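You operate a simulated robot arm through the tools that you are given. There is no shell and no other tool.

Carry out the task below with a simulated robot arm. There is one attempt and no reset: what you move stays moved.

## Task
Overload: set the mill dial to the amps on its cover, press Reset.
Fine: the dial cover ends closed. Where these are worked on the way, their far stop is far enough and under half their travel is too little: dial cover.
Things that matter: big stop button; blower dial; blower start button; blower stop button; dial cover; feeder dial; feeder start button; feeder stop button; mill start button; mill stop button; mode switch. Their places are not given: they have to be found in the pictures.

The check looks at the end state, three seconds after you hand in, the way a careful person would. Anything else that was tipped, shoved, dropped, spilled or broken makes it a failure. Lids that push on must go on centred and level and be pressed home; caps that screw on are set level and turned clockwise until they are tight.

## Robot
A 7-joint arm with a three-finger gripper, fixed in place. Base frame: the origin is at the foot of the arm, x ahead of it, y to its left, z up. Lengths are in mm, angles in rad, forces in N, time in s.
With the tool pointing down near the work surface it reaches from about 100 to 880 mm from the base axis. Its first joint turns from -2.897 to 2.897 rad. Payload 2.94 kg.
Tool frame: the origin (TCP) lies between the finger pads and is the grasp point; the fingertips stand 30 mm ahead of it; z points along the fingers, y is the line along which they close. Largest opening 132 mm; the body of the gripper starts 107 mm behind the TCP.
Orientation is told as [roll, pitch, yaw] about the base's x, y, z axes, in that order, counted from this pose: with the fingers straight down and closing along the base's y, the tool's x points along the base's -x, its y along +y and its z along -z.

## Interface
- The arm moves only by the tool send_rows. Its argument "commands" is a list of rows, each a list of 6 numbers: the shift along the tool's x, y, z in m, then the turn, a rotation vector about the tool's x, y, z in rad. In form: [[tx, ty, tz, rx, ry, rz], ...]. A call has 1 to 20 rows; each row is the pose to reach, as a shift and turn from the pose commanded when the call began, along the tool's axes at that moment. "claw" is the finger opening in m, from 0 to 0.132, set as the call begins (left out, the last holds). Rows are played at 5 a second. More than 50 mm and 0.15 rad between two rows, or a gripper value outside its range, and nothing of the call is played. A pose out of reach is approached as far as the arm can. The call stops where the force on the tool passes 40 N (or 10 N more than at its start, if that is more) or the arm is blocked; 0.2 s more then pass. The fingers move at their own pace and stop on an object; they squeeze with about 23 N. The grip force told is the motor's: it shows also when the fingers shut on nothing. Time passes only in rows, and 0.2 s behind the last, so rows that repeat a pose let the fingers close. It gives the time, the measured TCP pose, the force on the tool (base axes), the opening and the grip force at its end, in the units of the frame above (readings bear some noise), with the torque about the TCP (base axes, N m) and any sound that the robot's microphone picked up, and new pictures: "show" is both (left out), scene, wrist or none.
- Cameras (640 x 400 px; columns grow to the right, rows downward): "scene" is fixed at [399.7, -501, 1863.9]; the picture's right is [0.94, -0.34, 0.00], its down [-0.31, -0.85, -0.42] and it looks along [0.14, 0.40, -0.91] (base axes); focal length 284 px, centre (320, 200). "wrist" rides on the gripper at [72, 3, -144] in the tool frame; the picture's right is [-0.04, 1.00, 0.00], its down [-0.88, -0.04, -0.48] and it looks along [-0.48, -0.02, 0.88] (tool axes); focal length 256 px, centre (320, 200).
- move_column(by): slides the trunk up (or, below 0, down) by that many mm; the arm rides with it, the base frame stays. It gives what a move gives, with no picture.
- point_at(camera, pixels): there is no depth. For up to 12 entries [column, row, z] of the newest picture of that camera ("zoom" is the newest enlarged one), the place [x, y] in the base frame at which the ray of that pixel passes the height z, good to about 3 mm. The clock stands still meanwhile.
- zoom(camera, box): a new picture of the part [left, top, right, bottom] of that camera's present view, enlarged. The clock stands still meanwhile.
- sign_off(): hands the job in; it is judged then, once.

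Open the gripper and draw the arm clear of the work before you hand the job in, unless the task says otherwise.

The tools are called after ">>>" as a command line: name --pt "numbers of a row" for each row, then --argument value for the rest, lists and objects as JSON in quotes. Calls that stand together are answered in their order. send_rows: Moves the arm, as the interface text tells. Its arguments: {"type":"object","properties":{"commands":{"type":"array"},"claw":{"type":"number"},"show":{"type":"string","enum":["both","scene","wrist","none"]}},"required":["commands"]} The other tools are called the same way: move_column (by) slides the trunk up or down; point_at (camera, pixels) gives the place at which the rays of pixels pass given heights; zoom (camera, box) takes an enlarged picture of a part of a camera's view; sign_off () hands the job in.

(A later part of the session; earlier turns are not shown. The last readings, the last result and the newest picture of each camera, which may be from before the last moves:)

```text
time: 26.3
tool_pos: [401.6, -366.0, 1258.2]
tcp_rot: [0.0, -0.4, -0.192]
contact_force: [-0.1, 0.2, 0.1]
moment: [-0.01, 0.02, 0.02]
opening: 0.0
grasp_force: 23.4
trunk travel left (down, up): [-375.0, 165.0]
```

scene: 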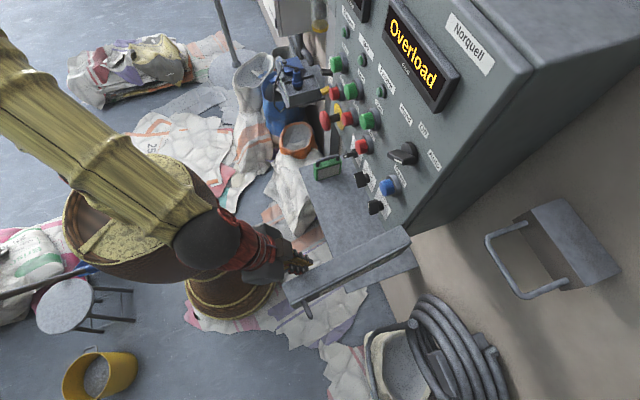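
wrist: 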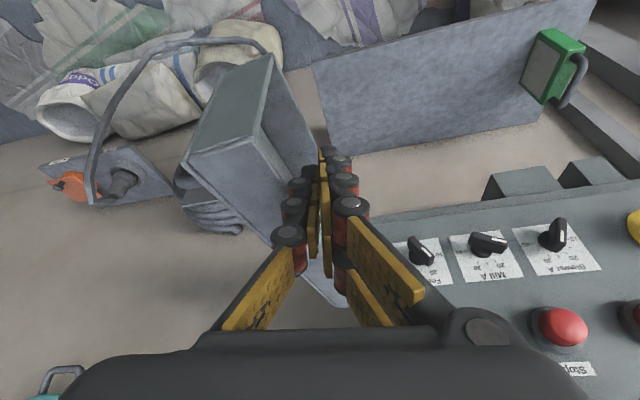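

The hood is now ≈95° open with no resistance – well past half. I raise the finger out, then go to a frontal viewing pose to read the mill dial.

>>> send_rows --pt "-0.0078 0 -0.0184 0 0 0" --pt "-0.0156 0 -0.0368 0 0 0" --pt "-0.0234 0 -0.0553 0 0 0" --pt "-0.0312 0 -0.0737 0 0 0" --pt "-0.0339 0.0338 -0.0647 -0.016 -0.081 -0.018" --pt "-0.0365 0.0675 -0.0557 -0.032 -0.161 -0.036" --pt "-0.0392 0.1013 -0.0467 -0.048 -0.242 -0.054" --pt "-0.0419 0.135 -0.0377 -0.064 -0.322 -0.073" --pt "-0.0445 0.1688 -0.0287 -0.079 -0.403 -0.091" --pt "-0.0472 0.2025 -0.0197 -0.095 -0.483 -0.109" --pt "-0.0498 0.2363 -0.0107 -0.111 -0.564 -0.127" --pt "-0.0525 0.27 -0.0017 -0.127 -0.644 -0.145"

```text
time: 28.9
tool_pos: [502.7, -107.6, 1283.1]
tcp_rot: [-0.003, -1.049, 0.001]
contact_force: [-0.2, -0.1, 0.1]
moment: [0.01, 0.02, 0.04]
opening: 0.0
grasp_force: 23.4
trunk travel left (down, up): [-375.0, 165.0]
```

scene: 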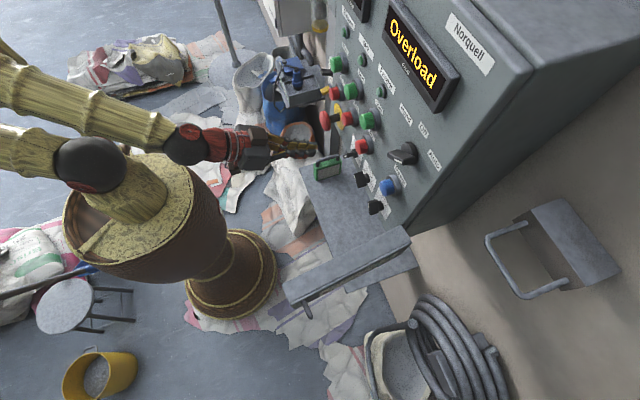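
wrist: 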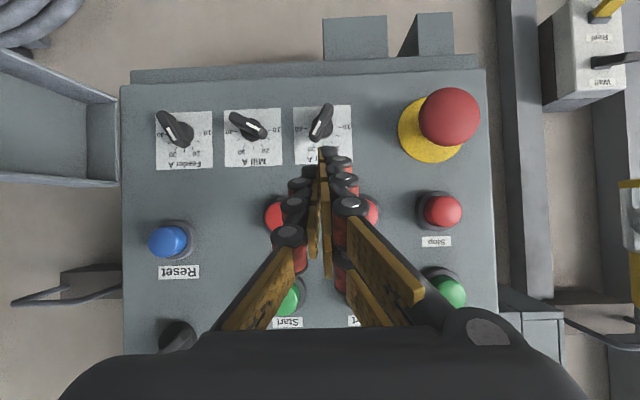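

Now the dials are seen nearly head-on: feeder (178,138), mill (250,130), blower (322,125). I zoom in to read the scale and pointer.

>>> zoom --camera "wrist" --box '[210, 90, 300, 180]'

>>> zoom --camera "wrist" --box '[140, 90, 370, 190]'

>>> zoom --camera "scene" --box '[320, 130, 410, 230]'

```text
4.44 times, centred on (255, 135) of wrist
```

zoom: 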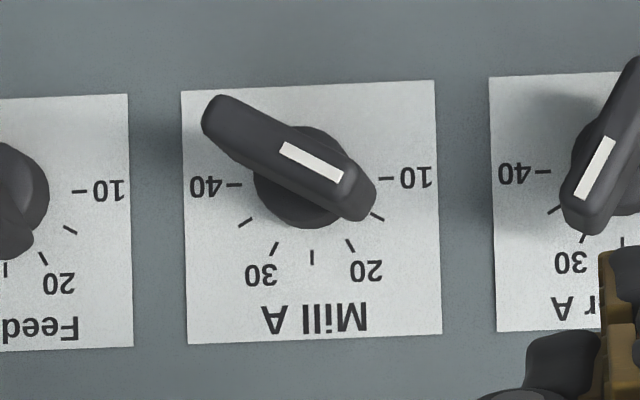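

```text
2.78 times, centred on (255, 140) of wrist
```

zoom: 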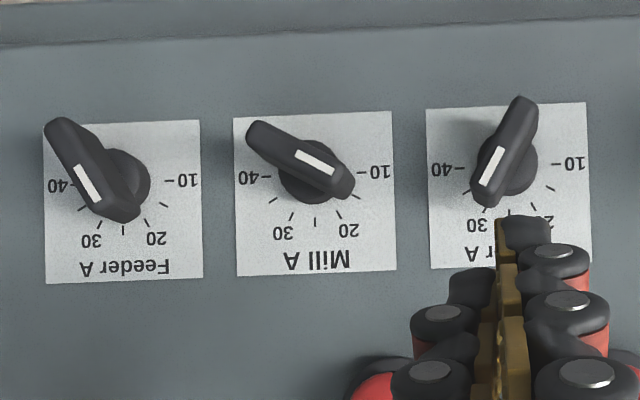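

```text
4.00 times, centred on (365, 180) of scene
```

zoom: 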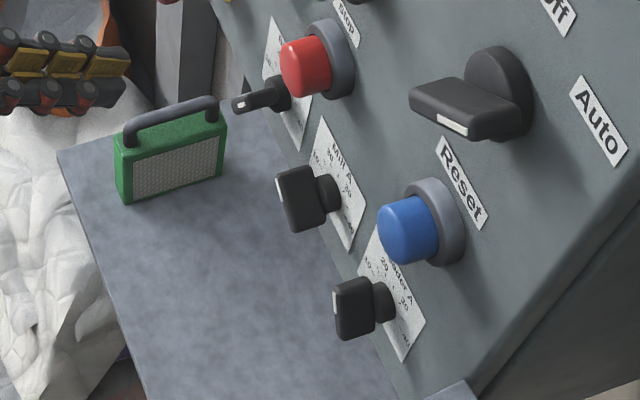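

Readings: blower points at 30, feeder at 20, mill at 15 A (scale 10→40 clockwise, 6° per amp), so the mill knob needs +90° clockwise. Its axis is about (y,z)=(−187,1200), bar front x≈614. I move in front of it with the tool horizontal.

>>> send_rows --pt "0.0106 -0.0132 0.0094 0 -0.087 0" --pt "0.0211 -0.0265 0.0188 0 -0.174 0" --pt "0.0317 -0.0397 0.0282 0 -0.261 0" --pt "0.0422 -0.0529 0.0375 0 -0.348 0" --pt "0.0528 -0.0662 0.0469 0 -0.435 0" --pt "0.0633 -0.0794 0.0563 0 -0.522 0" --claw 0.04

```text
time: 30.3
tool_pos: [517.9, -188.5, 1197.5]
tcp_rot: [-1.287, -1.568, 1.286]
contact_force: [0.6, -0.6, 0.3]
moment: [0.01, 0.05, 0.05]
opening: 39.9
grasp_force: 0.0
trunk travel left (down, up): [-375.0, 165.0]
```

scene: 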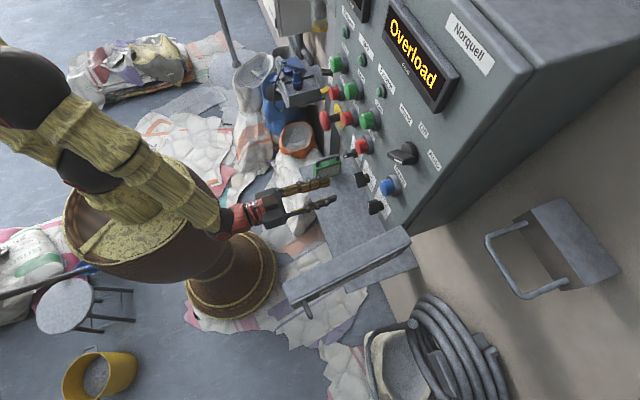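
wrist: 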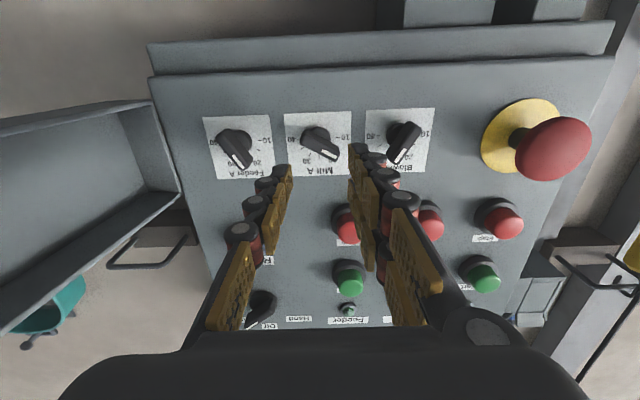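

The gripper axis should project near (320,146) at the knob front and (320,138) at the plate. I zoom to check the knob's offset from that.

>>> zoom --camera "wrist" --box '[270, 95, 370, 195]'

```text
4.00 times, centred on (320, 145) of wrist
```

zoom: 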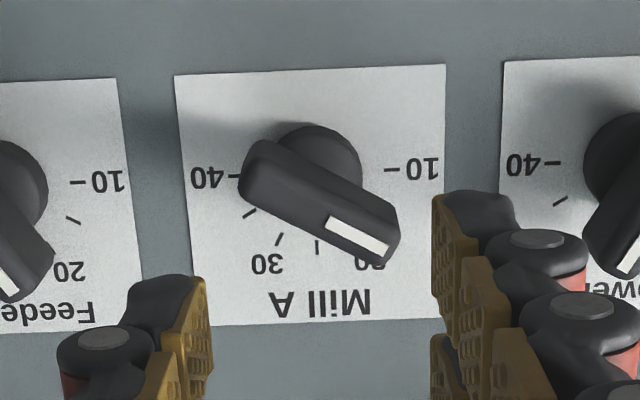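

The knob axis is only ≈2 mm off the gripper axis. I roll the tool −60° so that the fingers straddle the bar (bar runs at ≈30° from +y toward +z).

>>> send_rows --pt "0 -0.001 0 0 0 -0.131" --pt "0 -0.0018 0 0 0 -0.262" --pt "0 -0.0018 0 0 0 -0.393" --pt "0 -0.0018 0 0 0 -0.524" --pt "0 -0.0018 0 0 0 -0.655" --pt "0 -0.0018 0 0 0 -0.785" --pt "0 -0.0018 0 0 0 -0.916" --pt "0 -0.0018 0 0 0 -1.047"

```text
time: 32.3
tool_pos: [466.2, -156.1, 1376.9]
tcp_rot: [-1.44, -0.603, 1.623]
contact_force: [0.8, -0.1, 0.6]
moment: [-0.01, 0.0, 0.05]
opening: 39.9
grasp_force: 0.0
out of reach, approached as far as the arm can: row 2, 3, 4, 5, 6, 7, 8
trunk travel left (down, up): [-375.0, 165.0]
stopped in row 8: the arm was blocked; the commanded pose is now the measured one
```

scene: 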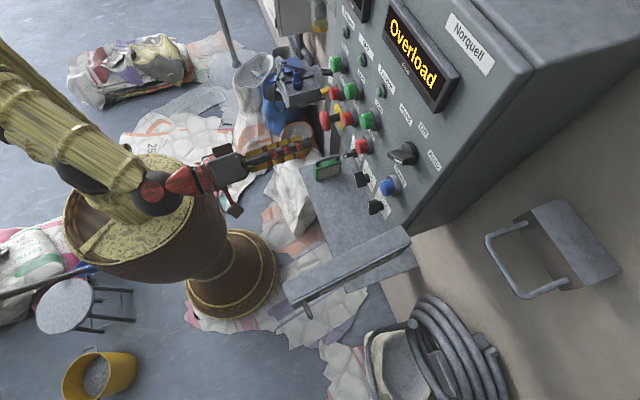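
wrist: 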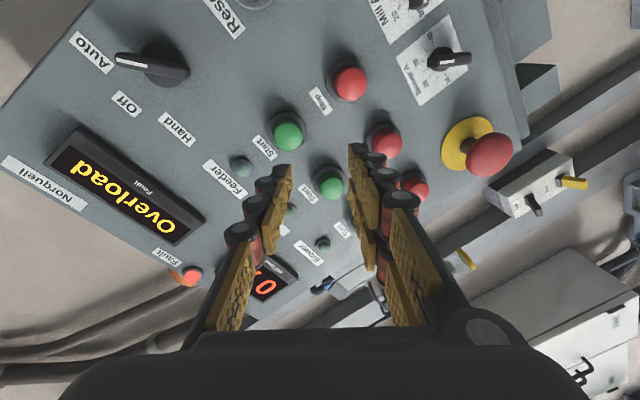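

Rolling in that posture is out of reach (wrist limits; the wrist sits too low relative to the shoulder), and the arm drifted clear to (466,−156,1377). Lowering the trunk should give a much better posture for horizontal work, so I slide it down 350 mm from this clear spot.

>>> move_column --by -350

```text
time: 35.7
tool_pos: [466.8, -155.0, 1027.7]
tcp_rot: [-1.439, -0.603, 1.624]
contact_force: [-0.2, -0.4, -0.6]
moment: [-0.01, 0.03, 0.0]
opening: 40.1
grasp_force: 0.1
trunk travel left (down, up): [-25.0, 515.0]
```

From here I raise the tool to in front of the mill knob at (520,−190,1199) with the tool along +x and roll −60°.

>>> send_rows --pt "-0.0083 -0.021 0.0037 0.02 0.006 -0.0095" --pt "-0.0165 -0.042 0.0074 0.039 0.012 -0.019" --pt "-0.0248 -0.063 0.0111 0.059 0.019 -0.0285" --pt "-0.033 -0.084 0.0149 0.079 0.025 -0.038" --pt "-0.0413 -0.1049 0.0186 0.098 0.031 -0.0475" --pt "-0.0495 -0.1259 0.0223 0.118 0.037 -0.057" --pt "-0.0578 -0.1469 0.026 0.137 0.043 -0.0665" --pt "-0.066 -0.1679 0.0297 0.157 0.05 -0.076"

```text
time: 37.5
tool_pos: [521.3, -191.4, 1198.0]
tcp_rot: [-1.569, -0.523, 1.567]
contact_force: [0.3, 0.4, 0.0]
moment: [0.0, 0.05, 0.01]
opening: 39.9
grasp_force: 0.0
trunk travel left (down, up): [-25.0, 515.0]
```

scene: 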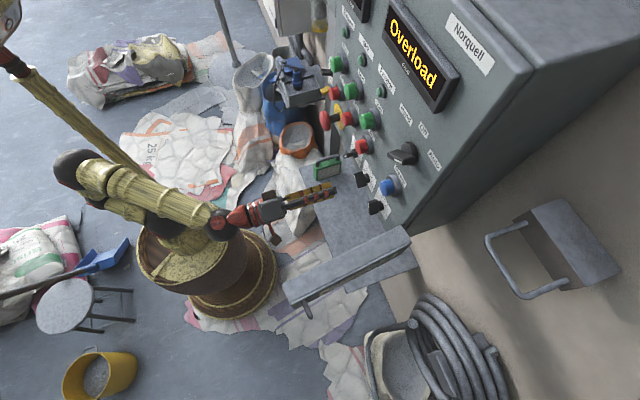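
wrist: 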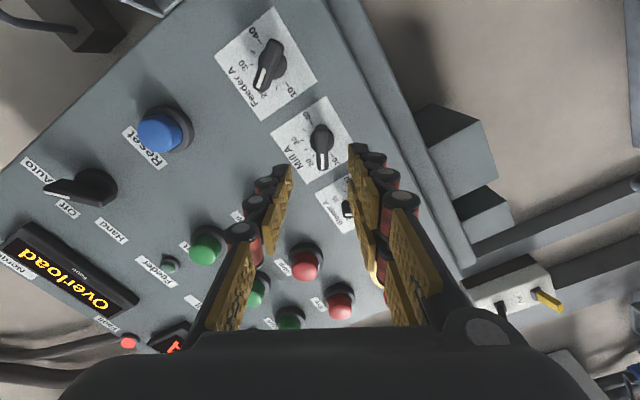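

The posture is now exact (roll −60°). I zoom in to check the knob's alignment between the fingers.

>>> zoom --camera "wrist" --box '[260, 85, 380, 205]'

```text
3.33 times, centred on (320, 145) of wrist
```

zoom: 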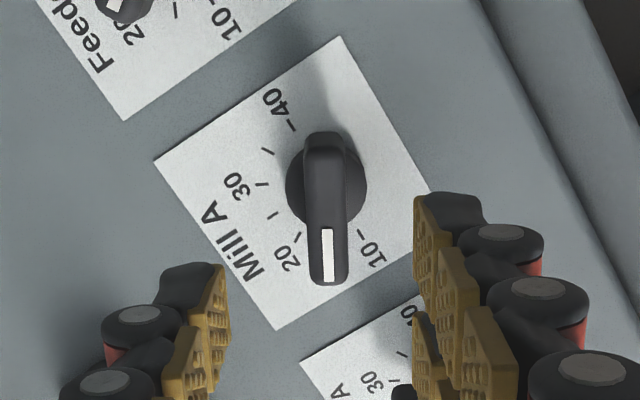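

The bar is centred within ≈1.7 mm and vertical in the view, i.e. parallel to the pads; the plate is at x≈646 and knob front ≈617. I shift 1.7 mm and advance 82 mm so the tips reach x≈633.

>>> send_rows --pt "0 0.0009 0.0164 0 0 0" --pt "0 0.0017 0.0328 0 0 0" --pt "0 0.0017 0.0492 0 0 0" --pt "0 0.0017 0.0656 0 0 0" --pt "0 0.0017 0.074 0 0 0" --pt "0 0.0017 0.0817 0 0 0" --claw 0.04

```text
time: 38.9
tool_pos: [600.5, -191.8, 1197.0]
tcp_rot: [-1.568, -0.524, 1.567]
contact_force: [0.0, -0.4, 0.1]
moment: [0.02, 0.0, 0.0]
opening: 40.1
grasp_force: 0.1
trunk travel left (down, up): [-25.0, 515.0]
```

scene: 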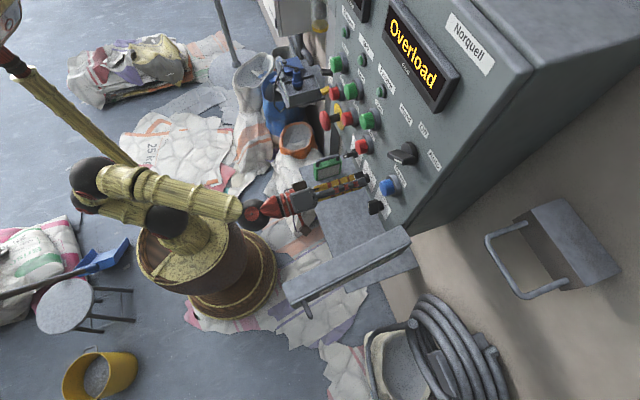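
wrist: 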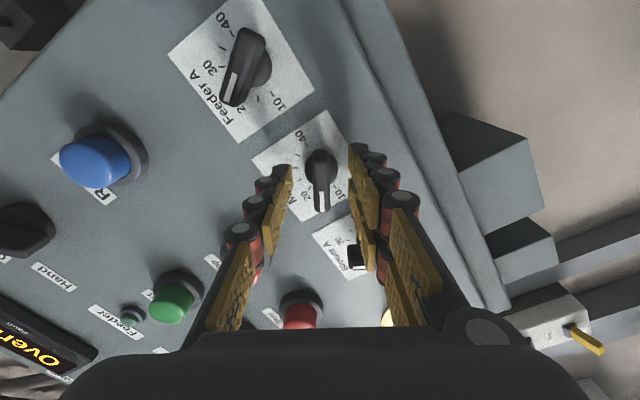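

The knob sits between the fingertips at (320,180). I take a close look before closing.

>>> zoom --camera "wrist" --box '[250, 100, 390, 240]'

```text
2.86 times, centred on (320, 170) of wrist
```

zoom: 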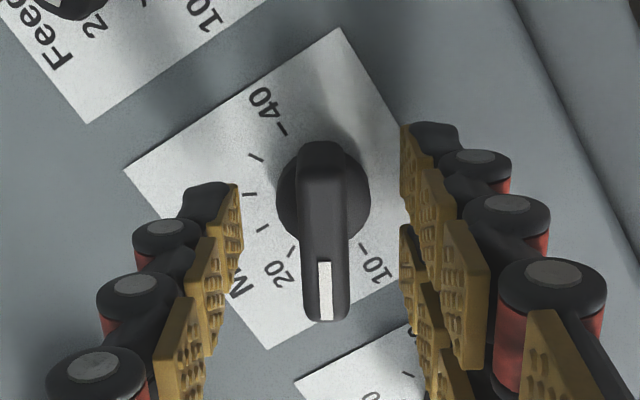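

Axis alignment is within 1 mm. I close the fingers on the bar.

>>> send_rows --pt "0 0.0005 0.001 0 0 0" --pt "0 0.0005 0.001 0 0 0" --pt "0 0.0005 0.001 0 0 0" --pt "0 0.0005 0.001 0 0 0" --claw 0.0

```text
time: 39.9
tool_pos: [602.5, -191.9, 1196.2]
tcp_rot: [-1.569, -0.524, 1.569]
contact_force: [0.2, 0.7, -2.2]
moment: [-0.01, -0.02, 0.08]
opening: 12.1
grasp_force: 35.0
trunk travel left (down, up): [-25.0, 515.0]
```

scene: 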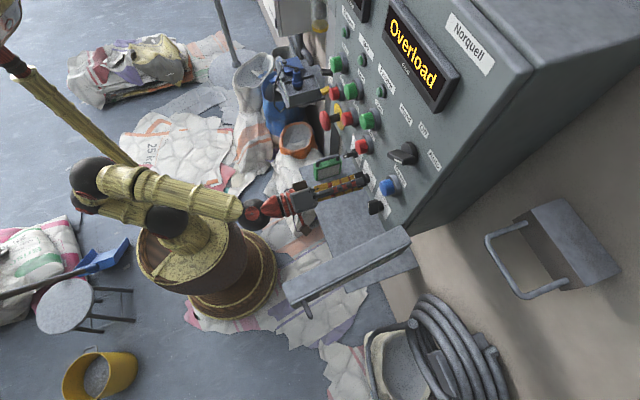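
wrist: 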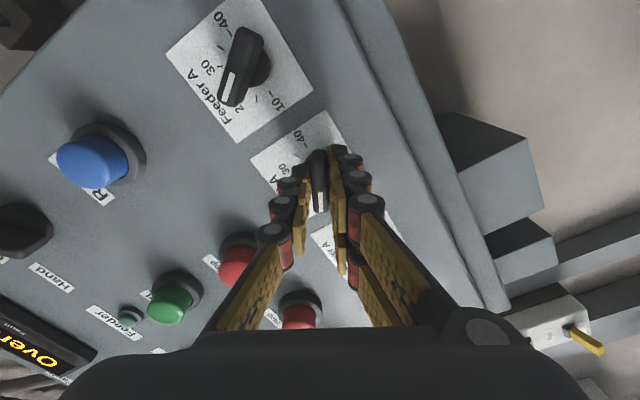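

Bar gripped (12.1 mm). I turn the first 0.5 rad clockwise (about +x) and check forces and reach.

>>> send_rows --pt "0 0 0 0 0 0.1" --pt "0 0 0 0 0 0.2" --pt "0 0 0 0 0 0.3" --pt "0 0 0 0 0 0.4" --pt "0 0 0 0 0 0.5" --show "wrist"

```text
time: 41.1
tool_pos: [601.9, -189.3, 1195.8]
tcp_rot: [-1.566, -1.027, 1.566]
contact_force: [-1.2, 2.1, -6.3]
moment: [0.03, 0.19, 0.05]
opening: 11.7
grasp_force: 38.8
trunk travel left (down, up): [-25.0, 515.0]
```

wrist: 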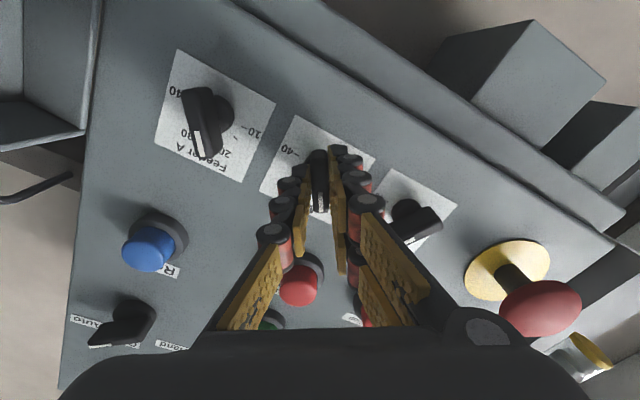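

Turning works with small forces. I continue the remaining 1.07 rad to 90° in total.

>>> send_rows --pt "0 0 0 0 0 0.1" --pt "0 0 0 0 0 0.2" --pt "0 0 0 0 0 0.3" --pt "0 0 0 0 0 0.4" --pt "0 0 0 0 0 0.5" --pt "0 0 0 0 0 0.6" --pt "0 0 0 0 0 0.7" --pt "0 0 0 0 0 0.8" --pt "0 0 0 0 0 0.9" --pt "0 0 0 0 0 1.0" --pt "0 0 0 0 0 1.071" --pt "0 0 0 0 0 1.071"

```text
time: 43.7
tool_pos: [601.6, -187.8, 1195.2]
tcp_rot: [1.566, -1.046, -1.567]
contact_force: [-8.2, 17.4, -20.4]
moment: [0.01, 0.63, 0.59]
opening: 11.7
grasp_force: 38.8
trunk travel left (down, up): [-25.0, 515.0]
```

scene: 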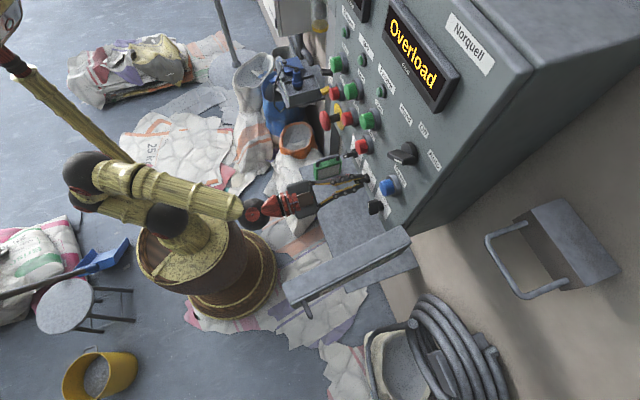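
wrist: 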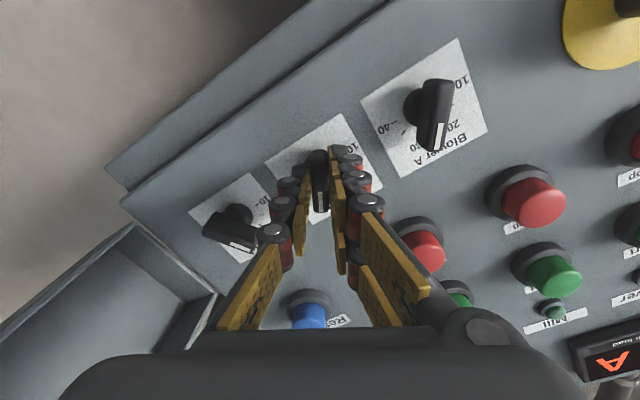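

The knob is turned 90°; there is a 26 N side load along the bar from slight eccentricity. I relieve it by shifting ≈4.5 mm along tool x before releasing.

>>> send_rows --pt "0.0025 0.0005 0 0 0 0" --pt "0.0045 0.001 -0.001 0 0 0" --pt "0.0045 0.001 -0.001 0 0 0" --show "wrist"

>>> zoom --camera "wrist" --box '[250, 100, 400, 230]'

```text
time: 44.5
tool_pos: [602.5, -188.8, 1195.7]
tcp_rot: [1.574, -1.047, -1.577]
contact_force: [16.0, -2.7, 1.9]
moment: [-0.01, -0.33, -0.34]
opening: 11.6
grasp_force: 38.8
trunk travel left (down, up): [-25.0, 515.0]
```

wrist: 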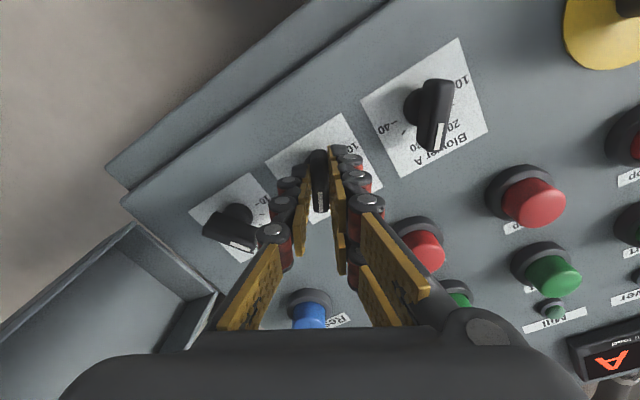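

```text
3.08 times, centred on (325, 165) of wrist
```

zoom: 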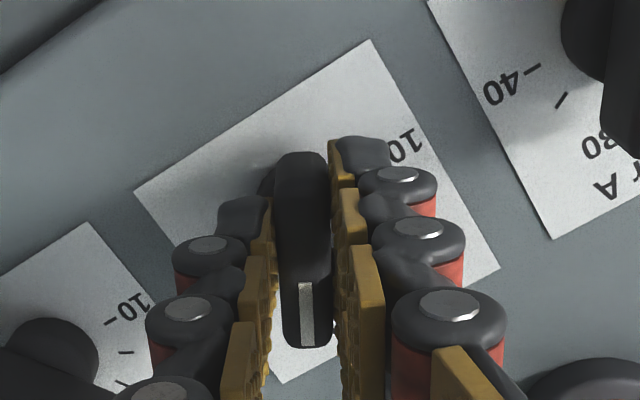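

Lateral load is gone. I open the fingers and back away to look at the dial.

>>> send_rows --pt "0 0 0.0005 0 0 0" --pt "0 0 0 0 0 0" --pt "0 0 0 0 0 0" --pt "0 0 -0.015 0 0 0" --pt "0 0 -0.035 0 0 0" --pt "0 0 -0.055 0 0 0" --pt "0 0 -0.08 0 0 0" --claw 0.04

>>> zoom --camera "wrist" --box '[250, 80, 400, 210]'

```text
time: 46.1
tool_pos: [520.0, -188.5, 1192.2]
tcp_rot: [1.568, -1.048, -1.571]
contact_force: [0.4, -0.7, 0.3]
moment: [0.04, 0.02, -0.01]
opening: 40.1
grasp_force: 0.1
trunk travel left (down, up): [-25.0, 515.0]
```

scene: 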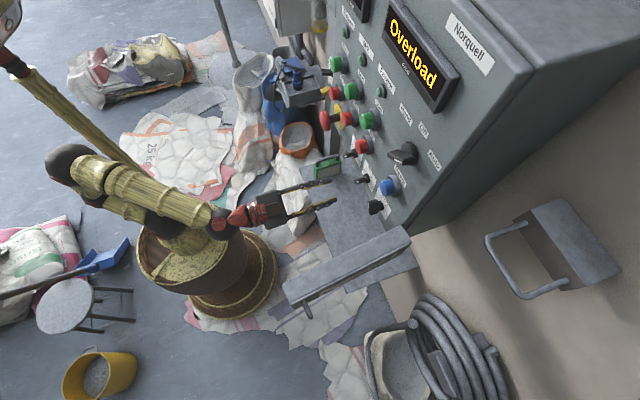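
wrist: 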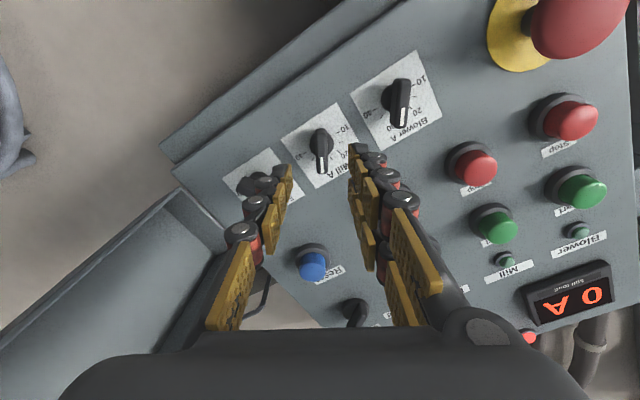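

```text
3.08 times, centred on (325, 145) of wrist
```

zoom: 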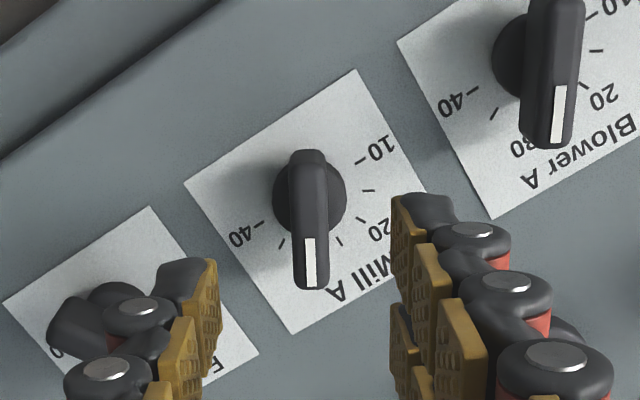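

The pointer appears to be at the 30 mark (bar parallel to the pads, turned 90.0°). I roll back and move to a head-on view to verify.

>>> send_rows --pt "-0.0059 0.0219 -0.004 0 0 -0.105" --pt "-0.0117 0.0437 -0.008 0 0 -0.21" --pt "-0.0176 0.0656 -0.012 0 0 -0.314" --pt "-0.0234 0.0874 -0.016 0 0 -0.419" --pt "-0.0293 0.1093 -0.02 0 0 -0.524" --show "wrist"

```text
time: 47.3
tool_pos: [501.8, -108.4, 1273.6]
tcp_rot: [-1.148, -1.569, 1.148]
contact_force: [-0.7, -0.2, -0.9]
moment: [-0.01, 0.06, -0.01]
opening: 40.1
grasp_force: 0.0
trunk travel left (down, up): [-25.0, 515.0]
```

wrist: 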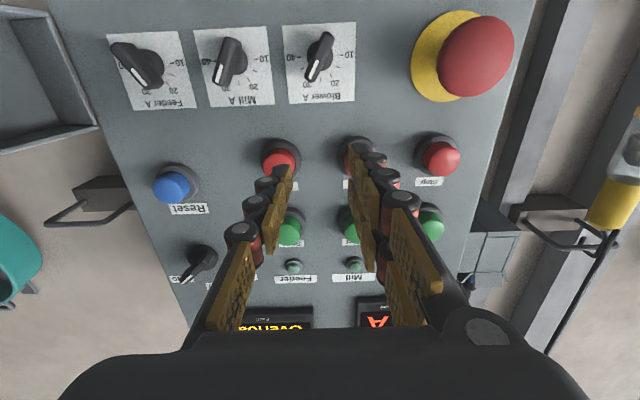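

The camera is now at dial height; I zoom on the mill and blower dials to compare pointers with scale.

>>> zoom --camera "wrist" --box '[185, 15, 285, 115]'

>>> zoom --camera "wrist" --box '[270, 15, 370, 115]'

```text
4.00 times, centred on (235, 65) of wrist
```

zoom: 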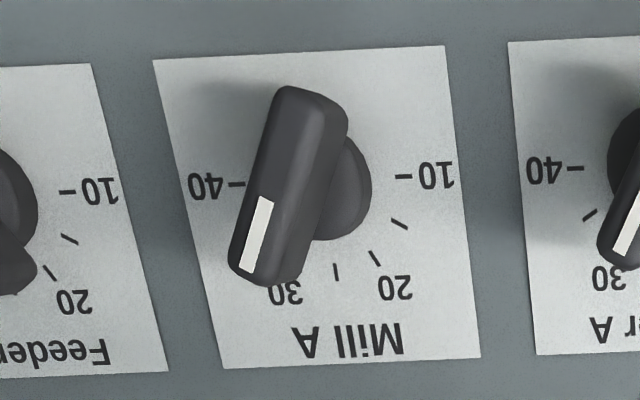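

```text
4.00 times, centred on (320, 65) of wrist
```

zoom: 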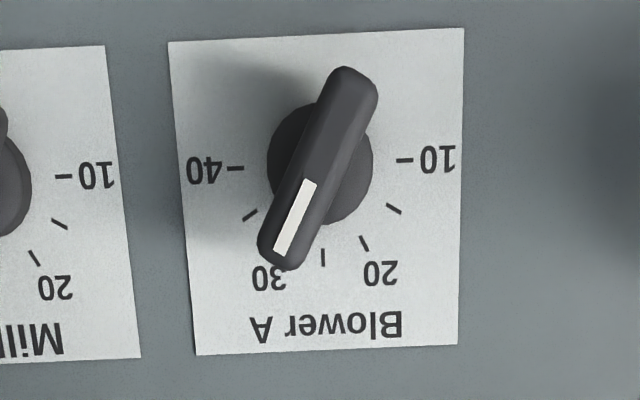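

Blower (known 30) and mill pointers look equivalent here, but I want a straight-on check: I move the camera directly in front of the mill dial with fingers opened to see between them.

>>> send_rows --pt "0.0168 -0.0164 -0.0004 0 0.105 0" --pt "0.0336 -0.0328 -0.0008 0 0.21 0" --pt "0.0504 -0.0492 -0.0012 0 0.314 0" --pt "0.0672 -0.0656 -0.0016 0 0.419 0" --pt "0.084 -0.082 -0.002 0 0.524 0" --pt "0.084 -0.082 -0.002 0 0.524 0" --claw 0.1 --show "wrist"

>>> zoom --camera "wrist" --box '[270, 150, 370, 250]'

```text
time: 48.7
tool_pos: [498.8, -190.1, 1188.2]
tcp_rot: [0.0, -1.044, -0.003]
contact_force: [0.1, -0.4, -0.1]
moment: [-0.01, -0.01, 0.02]
opening: 100.3
grasp_force: 0.1
trunk travel left (down, up): [-25.0, 515.0]
```

wrist: 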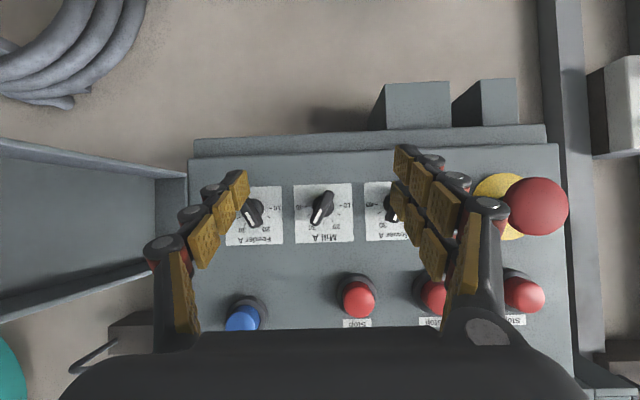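

```text
4.00 times, centred on (320, 200) of wrist
```

zoom: 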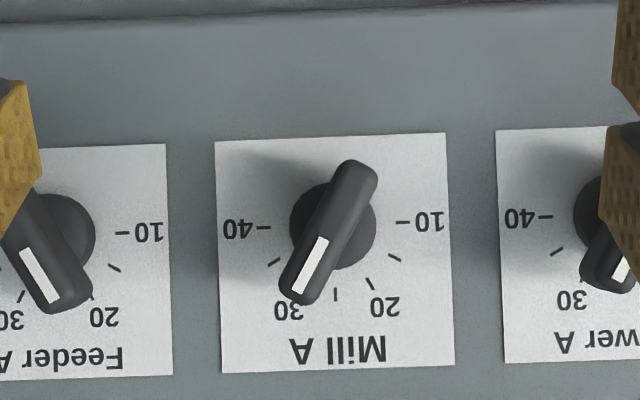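

Head-on, the mill bar points at the 30 label. I zoom tighter to measure the angle more precisely.

>>> zoom --camera "wrist" --box '[296, 182, 348, 234]'

```text
7.69 times, centred on (322, 208) of wrist
```

zoom: 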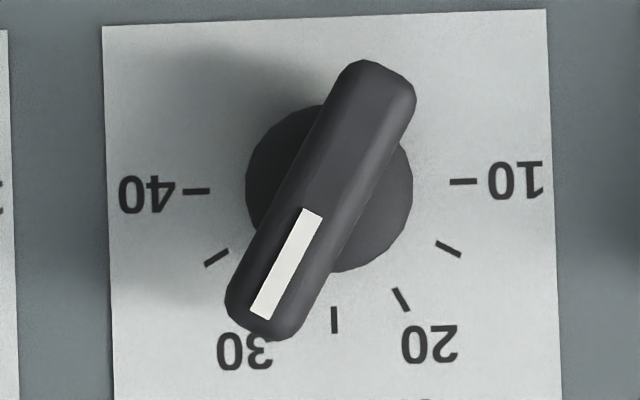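

The white mark measures ≈119° in the plate frame, i.e. 29.8 A – the mill is set to 30. Now I raise the trunk 200 mm (tool is clear of the panel) to close the hood with a downward tool.

>>> move_column --by 200

```text
time: 50.9
tool_pos: [500.8, -189.1, 1388.7]
tcp_rot: [-0.001, -1.045, -0.002]
contact_force: [0.8, -0.7, 1.5]
moment: [0.0, -0.02, 0.02]
opening: 100.3
grasp_force: 0.1
trunk travel left (down, up): [-225.0, 315.0]
```

I close the fingers and travel above the hood to its outer (−y) side, at (445,−455,1340) with 0.4 rad tilt.

>>> send_rows --pt "0.0088 -0.0332 -0.003 0 0.081 0" --pt "0.0175 -0.0665 -0.006 0 0.161 0" --pt "0.0263 -0.0997 -0.0089 0 0.242 0" --pt "0.0351 -0.133 -0.0119 0 0.322 0" --pt "0.0438 -0.1662 -0.0149 0 0.403 0" --pt "0.0526 -0.1994 -0.0179 0 0.484 0" --pt "0.0613 -0.2327 -0.0208 0 0.564 0" --pt "0.0701 -0.2659 -0.0238 0 0.645 0" --claw 0.0

```text
time: 52.7
tool_pos: [442.2, -457.1, 1339.8]
tcp_rot: [0.001, -0.399, -0.001]
contact_force: [0.2, 0.7, -0.5]
moment: [0.04, -0.02, 0.0]
opening: 0.2
grasp_force: 23.2
trunk travel left (down, up): [-225.0, 315.0]
```

scene: 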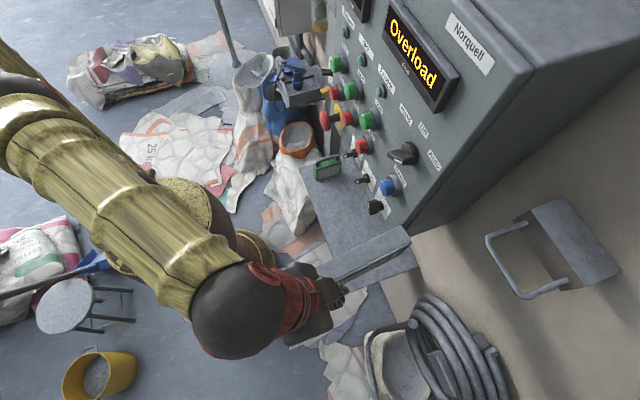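
wrist: 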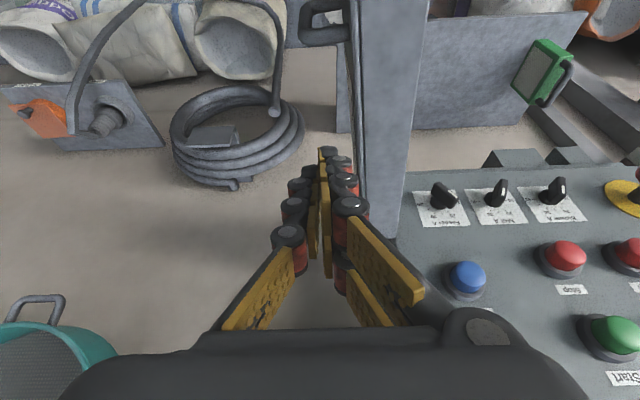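

The hood's front-top edge runs from about (350,0) to (378,235) in the wrist view, just right of the fingers. I compute its base coordinates before descending.

>>> point_at --camera "wrist" --pixels '[[349, 5, 1258], [357, 100, 1258], [366, 180, 1258], [376, 230, 1258], [425, 5, 1258], [397, 235, 1258]]'

>>> zoom --camera "wrist" --box '[270, 0, 450, 260]'

```text
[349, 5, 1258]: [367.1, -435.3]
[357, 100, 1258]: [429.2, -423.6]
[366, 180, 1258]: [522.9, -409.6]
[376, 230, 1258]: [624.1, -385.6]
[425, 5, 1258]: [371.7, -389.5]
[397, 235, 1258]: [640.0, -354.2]
```

```text
1.54 times, centred on (360, 130) of wrist
```

zoom: 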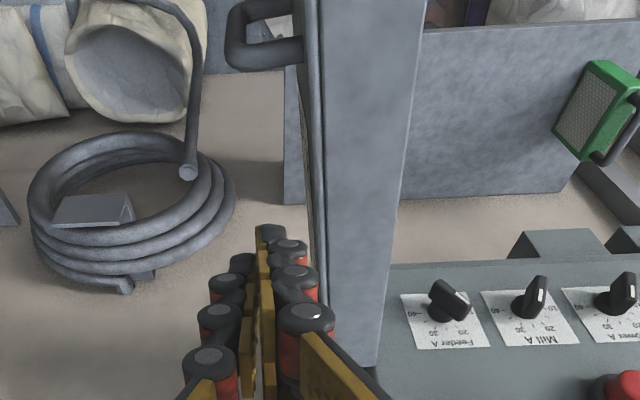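

The front face line is from (367,−435) to (624,−386), i.e. hood ≈1.76 rad open; my finger at y≈−457 is ≈27 mm clear of it. I descend 82 mm.

>>> send_rows --pt "0.0064 0 0.0151 0 0 0" --pt "0.0127 0 0.0302 0 0 0" --pt "0.0191 0 0.0453 0 0 0" --pt "0.0254 0 0.0604 0 0 0" --pt "0.0318 0 0.0755 0 0 0" --show "wrist"

```text
time: 53.9
tool_pos: [442.4, -453.7, 1259.2]
tcp_rot: [0.001, -0.401, -0.004]
contact_force: [0.0, 0.6, 0.6]
moment: [0.0, 0.0, 0.0]
opening: 0.2
grasp_force: 22.7
trunk travel left (down, up): [-225.0, 315.0]
```

wrist: 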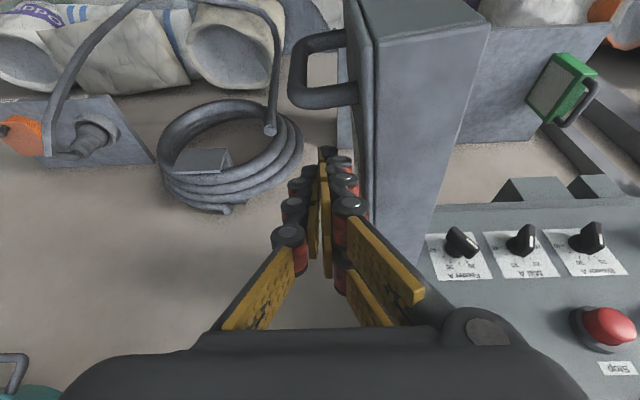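

The finger is beside the hood's front face, away from the handle (335,70). I push it toward +y along the closing arc to ≈1.0 rad.

>>> send_rows --pt "0 0.01 0 0 0 0" --pt "0.0009 0.02 -0.0004 0 0 0" --pt "0.0018 0.03 -0.0008 0 0 0" --pt "0.003 0.0412 -0.0013 0 0 0" --pt "0.0051 0.051 -0.0021 0 0 0" --pt "0.0074 0.061 -0.0031 0 0 0" --pt "0.0092 0.0715 -0.0039 0 0 0" --pt "0.0111 0.082 -0.0047 0 0 0" --pt "0.0113 0.092 -0.0048 0 0 0" --pt "0.0116 0.1025 -0.0049 0 0 0" --pt "0.0116 0.113 -0.0049 0 0 0" --pt "0.0113 0.1234 -0.0048 0 0 0" --pt "0.0099 0.1335 -0.0042 0 0 0" --pt "0.0083 0.144 -0.0035 0 0 0" --pt "0.0064 0.154 -0.0027 0 0 0" --pt "0.0042 0.1643 -0.0018 0 0 0"

```text
time: 57.3
tool_pos: [440.0, -292.5, 1259.4]
tcp_rot: [0.0, -0.401, 0.0]
contact_force: [0.7, 0.8, 1.0]
moment: [0.0, 0.01, -0.04]
opening: 0.1
grasp_force: 22.8
trunk travel left (down, up): [-225.0, 315.0]
```

scene: 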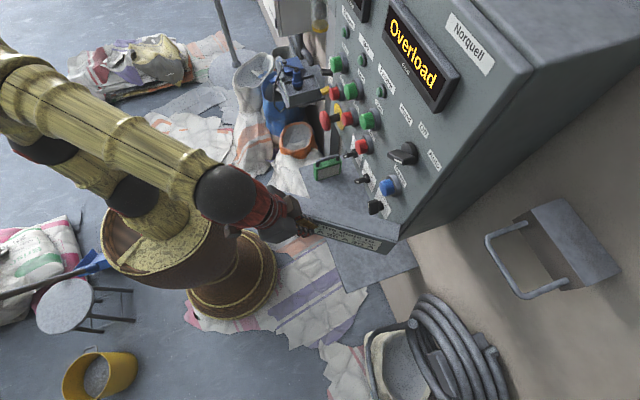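
wrist: 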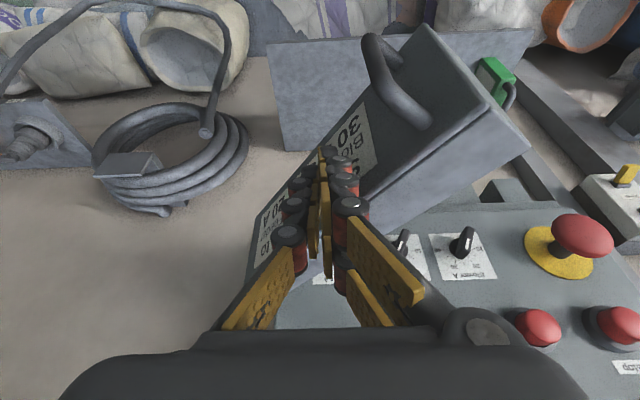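

The hood is swinging closed (≈1 rad). I continue pushing along the arc to ≈0.2 rad.

>>> send_rows --pt "-0.0032 0.0097 0.0014 0 0 0" --pt "-0.0066 0.0195 0.0028 0 0 0" --pt "-0.0103 0.029 0.0043 0 0 0" --pt "-0.0144 0.0384 0.0061 0 0 0" --pt "-0.0193 0.0473 0.0081 0 0 0" --pt "-0.0244 0.056 0.0103 0 0 0" --pt "-0.0299 0.0648 0.0126 0 0 0" --pt "-0.0356 0.0731 0.015 0 0 0" --pt "-0.042 0.0808 0.0177 0 0 0" --pt "-0.0488 0.0883 0.0206 0 0 0" --pt "-0.0557 0.0955 0.0235 0 0 0" --pt "-0.0629 0.1023 0.0265 0 0 0" --pt "-0.0706 0.1085 0.0298 0 0 0" --pt "-0.0786 0.1145 0.0331 0 0 0" --pt "-0.0866 0.12 0.0365 0 0 0" --pt "-0.095 0.1252 0.04 0 0 0"

```text
time: 60.7
tool_pos: [543.9, -165.7, 1258.6]
tcp_rot: [0.001, -0.4, -0.001]
contact_force: [-0.3, 0.2, -1.3]
moment: [-0.02, -0.03, -0.02]
opening: 0.1
grasp_force: 23.5
trunk travel left (down, up): [-225.0, 315.0]
```

scene: 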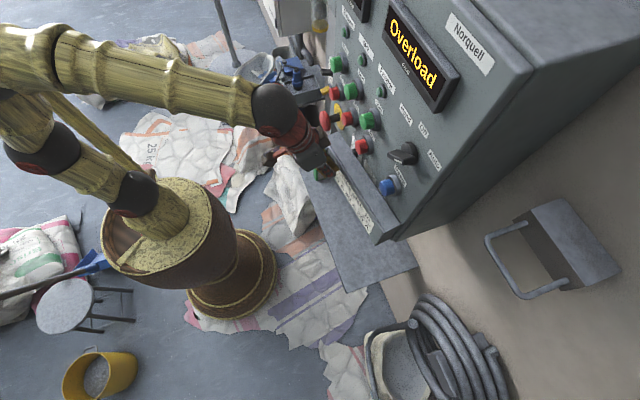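
wrist: 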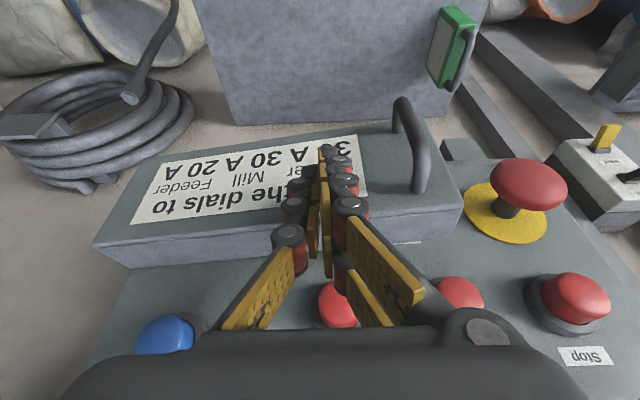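

Hood is nearly closed. I push the last ≈40 mm until it seats, expecting a rise in force.

>>> send_rows --pt "-0.0058 0.0029 0.0024 0 0 0" --pt "-0.0115 0.0058 0.0049 0 0 0" --pt "-0.0173 0.0087 0.0073 0 0 0" --pt "-0.0234 0.011 0.0099 0 0 0" --pt "-0.0295 0.0133 0.0124 0 0 0" --pt "-0.0355 0.0155 0.0149 0 0 0" --pt "-0.0387 0.016 0.0163 0 0 0"

```text
time: 62.0
tool_pos: [570.2, -154.0, 1258.6]
tcp_rot: [-0.003, -0.391, -0.005]
contact_force: [-26.9, -7.7, 8.6]
moment: [-0.1, 0.11, -0.09]
opening: 0.0
grasp_force: 23.2
trunk travel left (down, up): [-225.0, 315.0]
stopped in row 6: the force on the tool passed its limit at 46 N (the readings are from after the stop); the commanded pose is now the measured one
```

scene: 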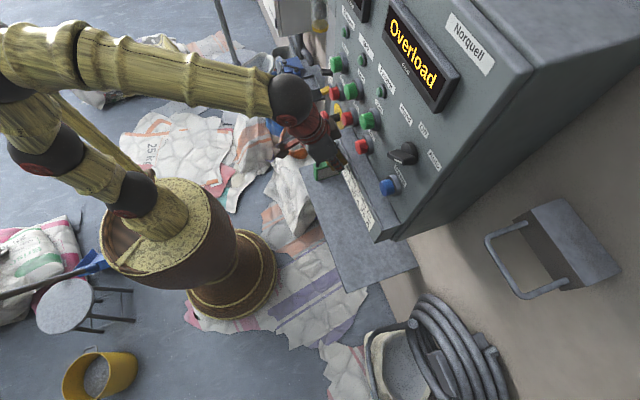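
wrist: 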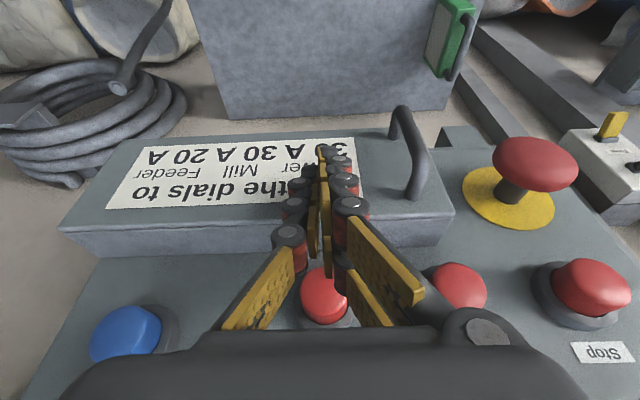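

The push stopped at 46 N, so the hood has seated. I back the finger off and compare with the original closed position.

>>> send_rows --pt "0.012 0 -0.005 0 0 0" --pt "0.024 0 -0.011 0 0 0" --pt "0.03 0 -0.025 0 0 0" --pt "0.034 0 -0.045 0 0 0" --pt "0.038 0 -0.07 0 0 0" --pt "0.042 0 -0.1 0 0 0"

>>> zoom --camera "scene" --box '[300, 110, 420, 250]'

>>> zoom --camera "wrist" --box '[100, 80, 480, 320]'

```text
time: 63.5
tool_pos: [497.1, -151.4, 1331.6]
tcp_rot: [-0.003, -0.39, -0.004]
contact_force: [0.8, 0.1, 0.1]
moment: [-0.01, -0.01, 0.02]
opening: 0.1
grasp_force: 22.9
trunk travel left (down, up): [-225.0, 315.0]
```

scene: 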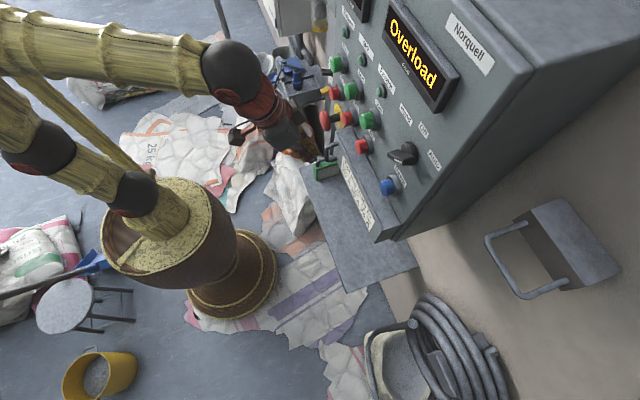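
wrist: 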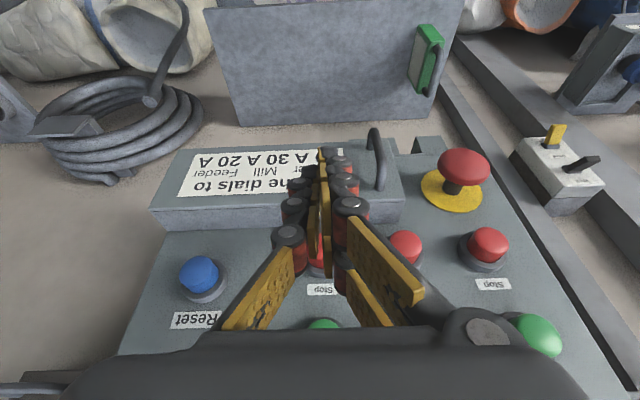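

```text
2.86 times, centred on (360, 180) of scene
```

zoom: 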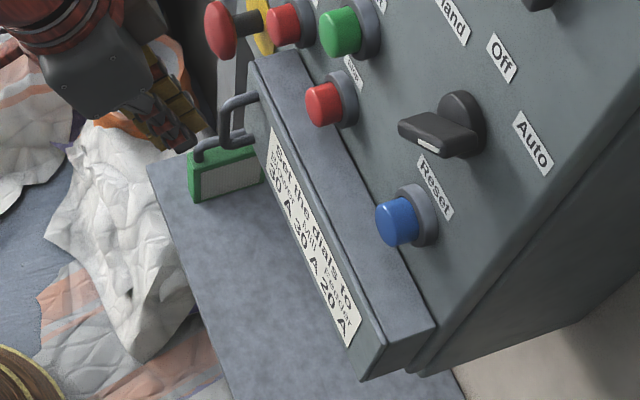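

```text
1.67 times, centred on (290, 200) of wrist
```

zoom: 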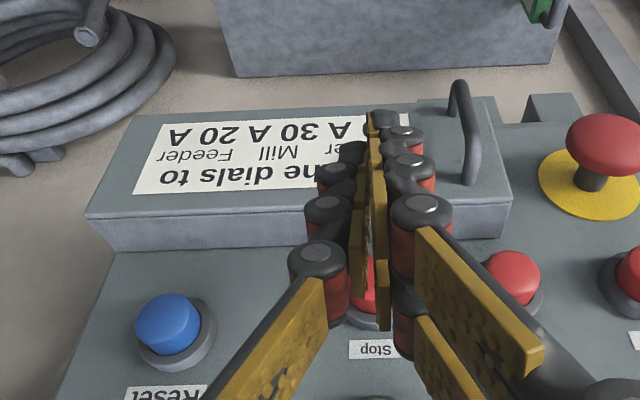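

The hood is back exactly at its original closed position. Now I go in front of the blue Reset button (≈[622,−282,1325]) with closed fingers pointing along +x.

>>> send_rows --pt "-0.0041 -0.0145 0.0025 0 -0.131 0" --pt "-0.0083 -0.029 0.005 0 -0.262 0" --pt "-0.0124 -0.0435 0.0075 0 -0.394 0" --pt "-0.0166 -0.058 0.01 0 -0.525 0" --pt "-0.0207 -0.0726 0.0124 0 -0.656 0" --pt "-0.0249 -0.0871 0.0149 0 -0.787 0" --pt "-0.029 -0.1016 0.0174 0 -0.919 0" --pt "-0.0332 -0.1161 0.0199 0 -1.05 0" --pt "-0.0373 -0.1306 0.0224 0 -1.181 0" --pt "-0.0373 -0.1306 0.0224 0 -1.181 0" --claw 0.0

```text
time: 65.7
tool_pos: [546.8, -269.9, 1331.7]
tcp_rot: [-2.36, -1.558, 2.381]
contact_force: [-0.5, -0.1, 0.3]
moment: [0.01, -0.03, -0.02]
opening: 0.0
grasp_force: 23.4
trunk travel left (down, up): [-225.0, 315.0]
```

scene: 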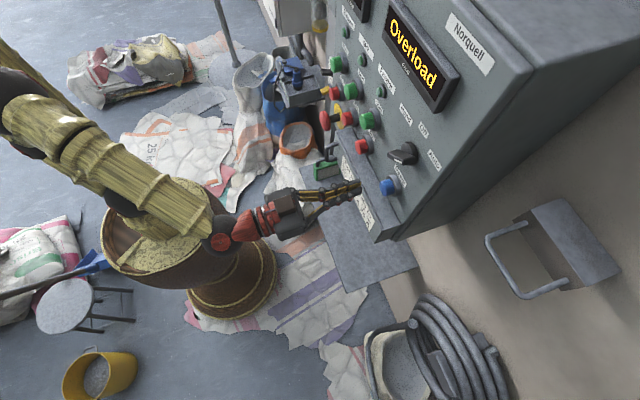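
wrist: 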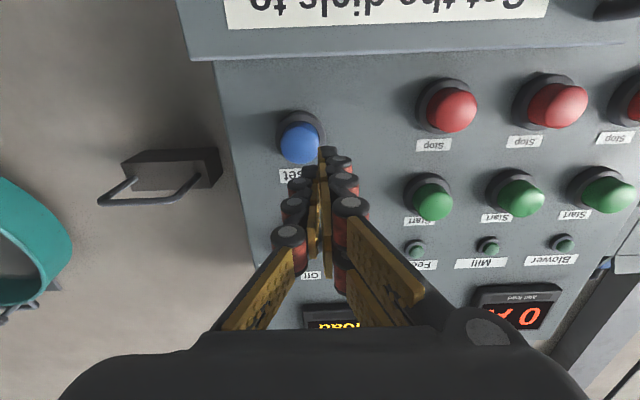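

The tool is at (547,−270,1332) with yaw ≈0.02; the Reset cap is at about (299,143) in the wrist view. I zoom in for the exact offset.

>>> zoom --camera "wrist" --box '[250, 90, 370, 210]'

>>> zoom --camera "scene" --box '[330, 140, 420, 230]'

```text
3.33 times, centred on (310, 150) of wrist
```

zoom: 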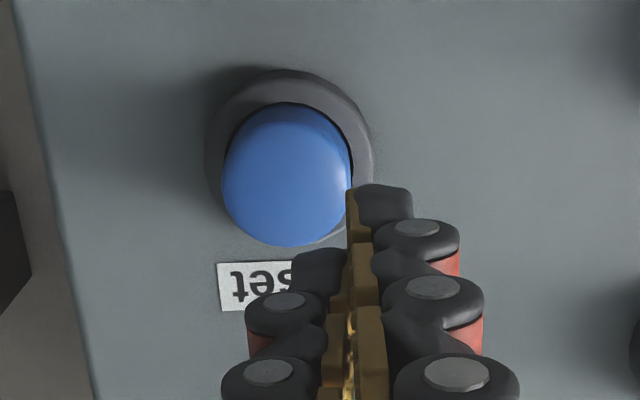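

```text
4.44 times, centred on (375, 185) of scene
```

zoom: 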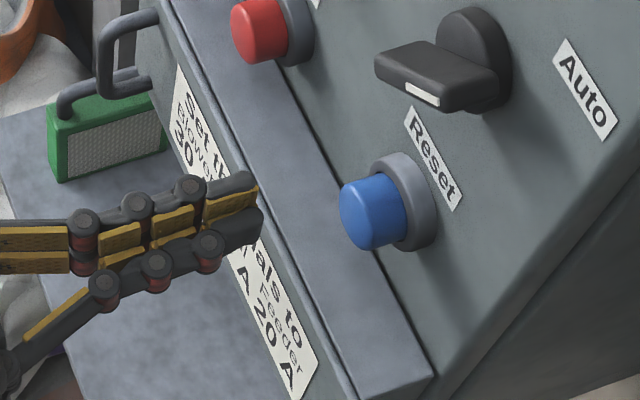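

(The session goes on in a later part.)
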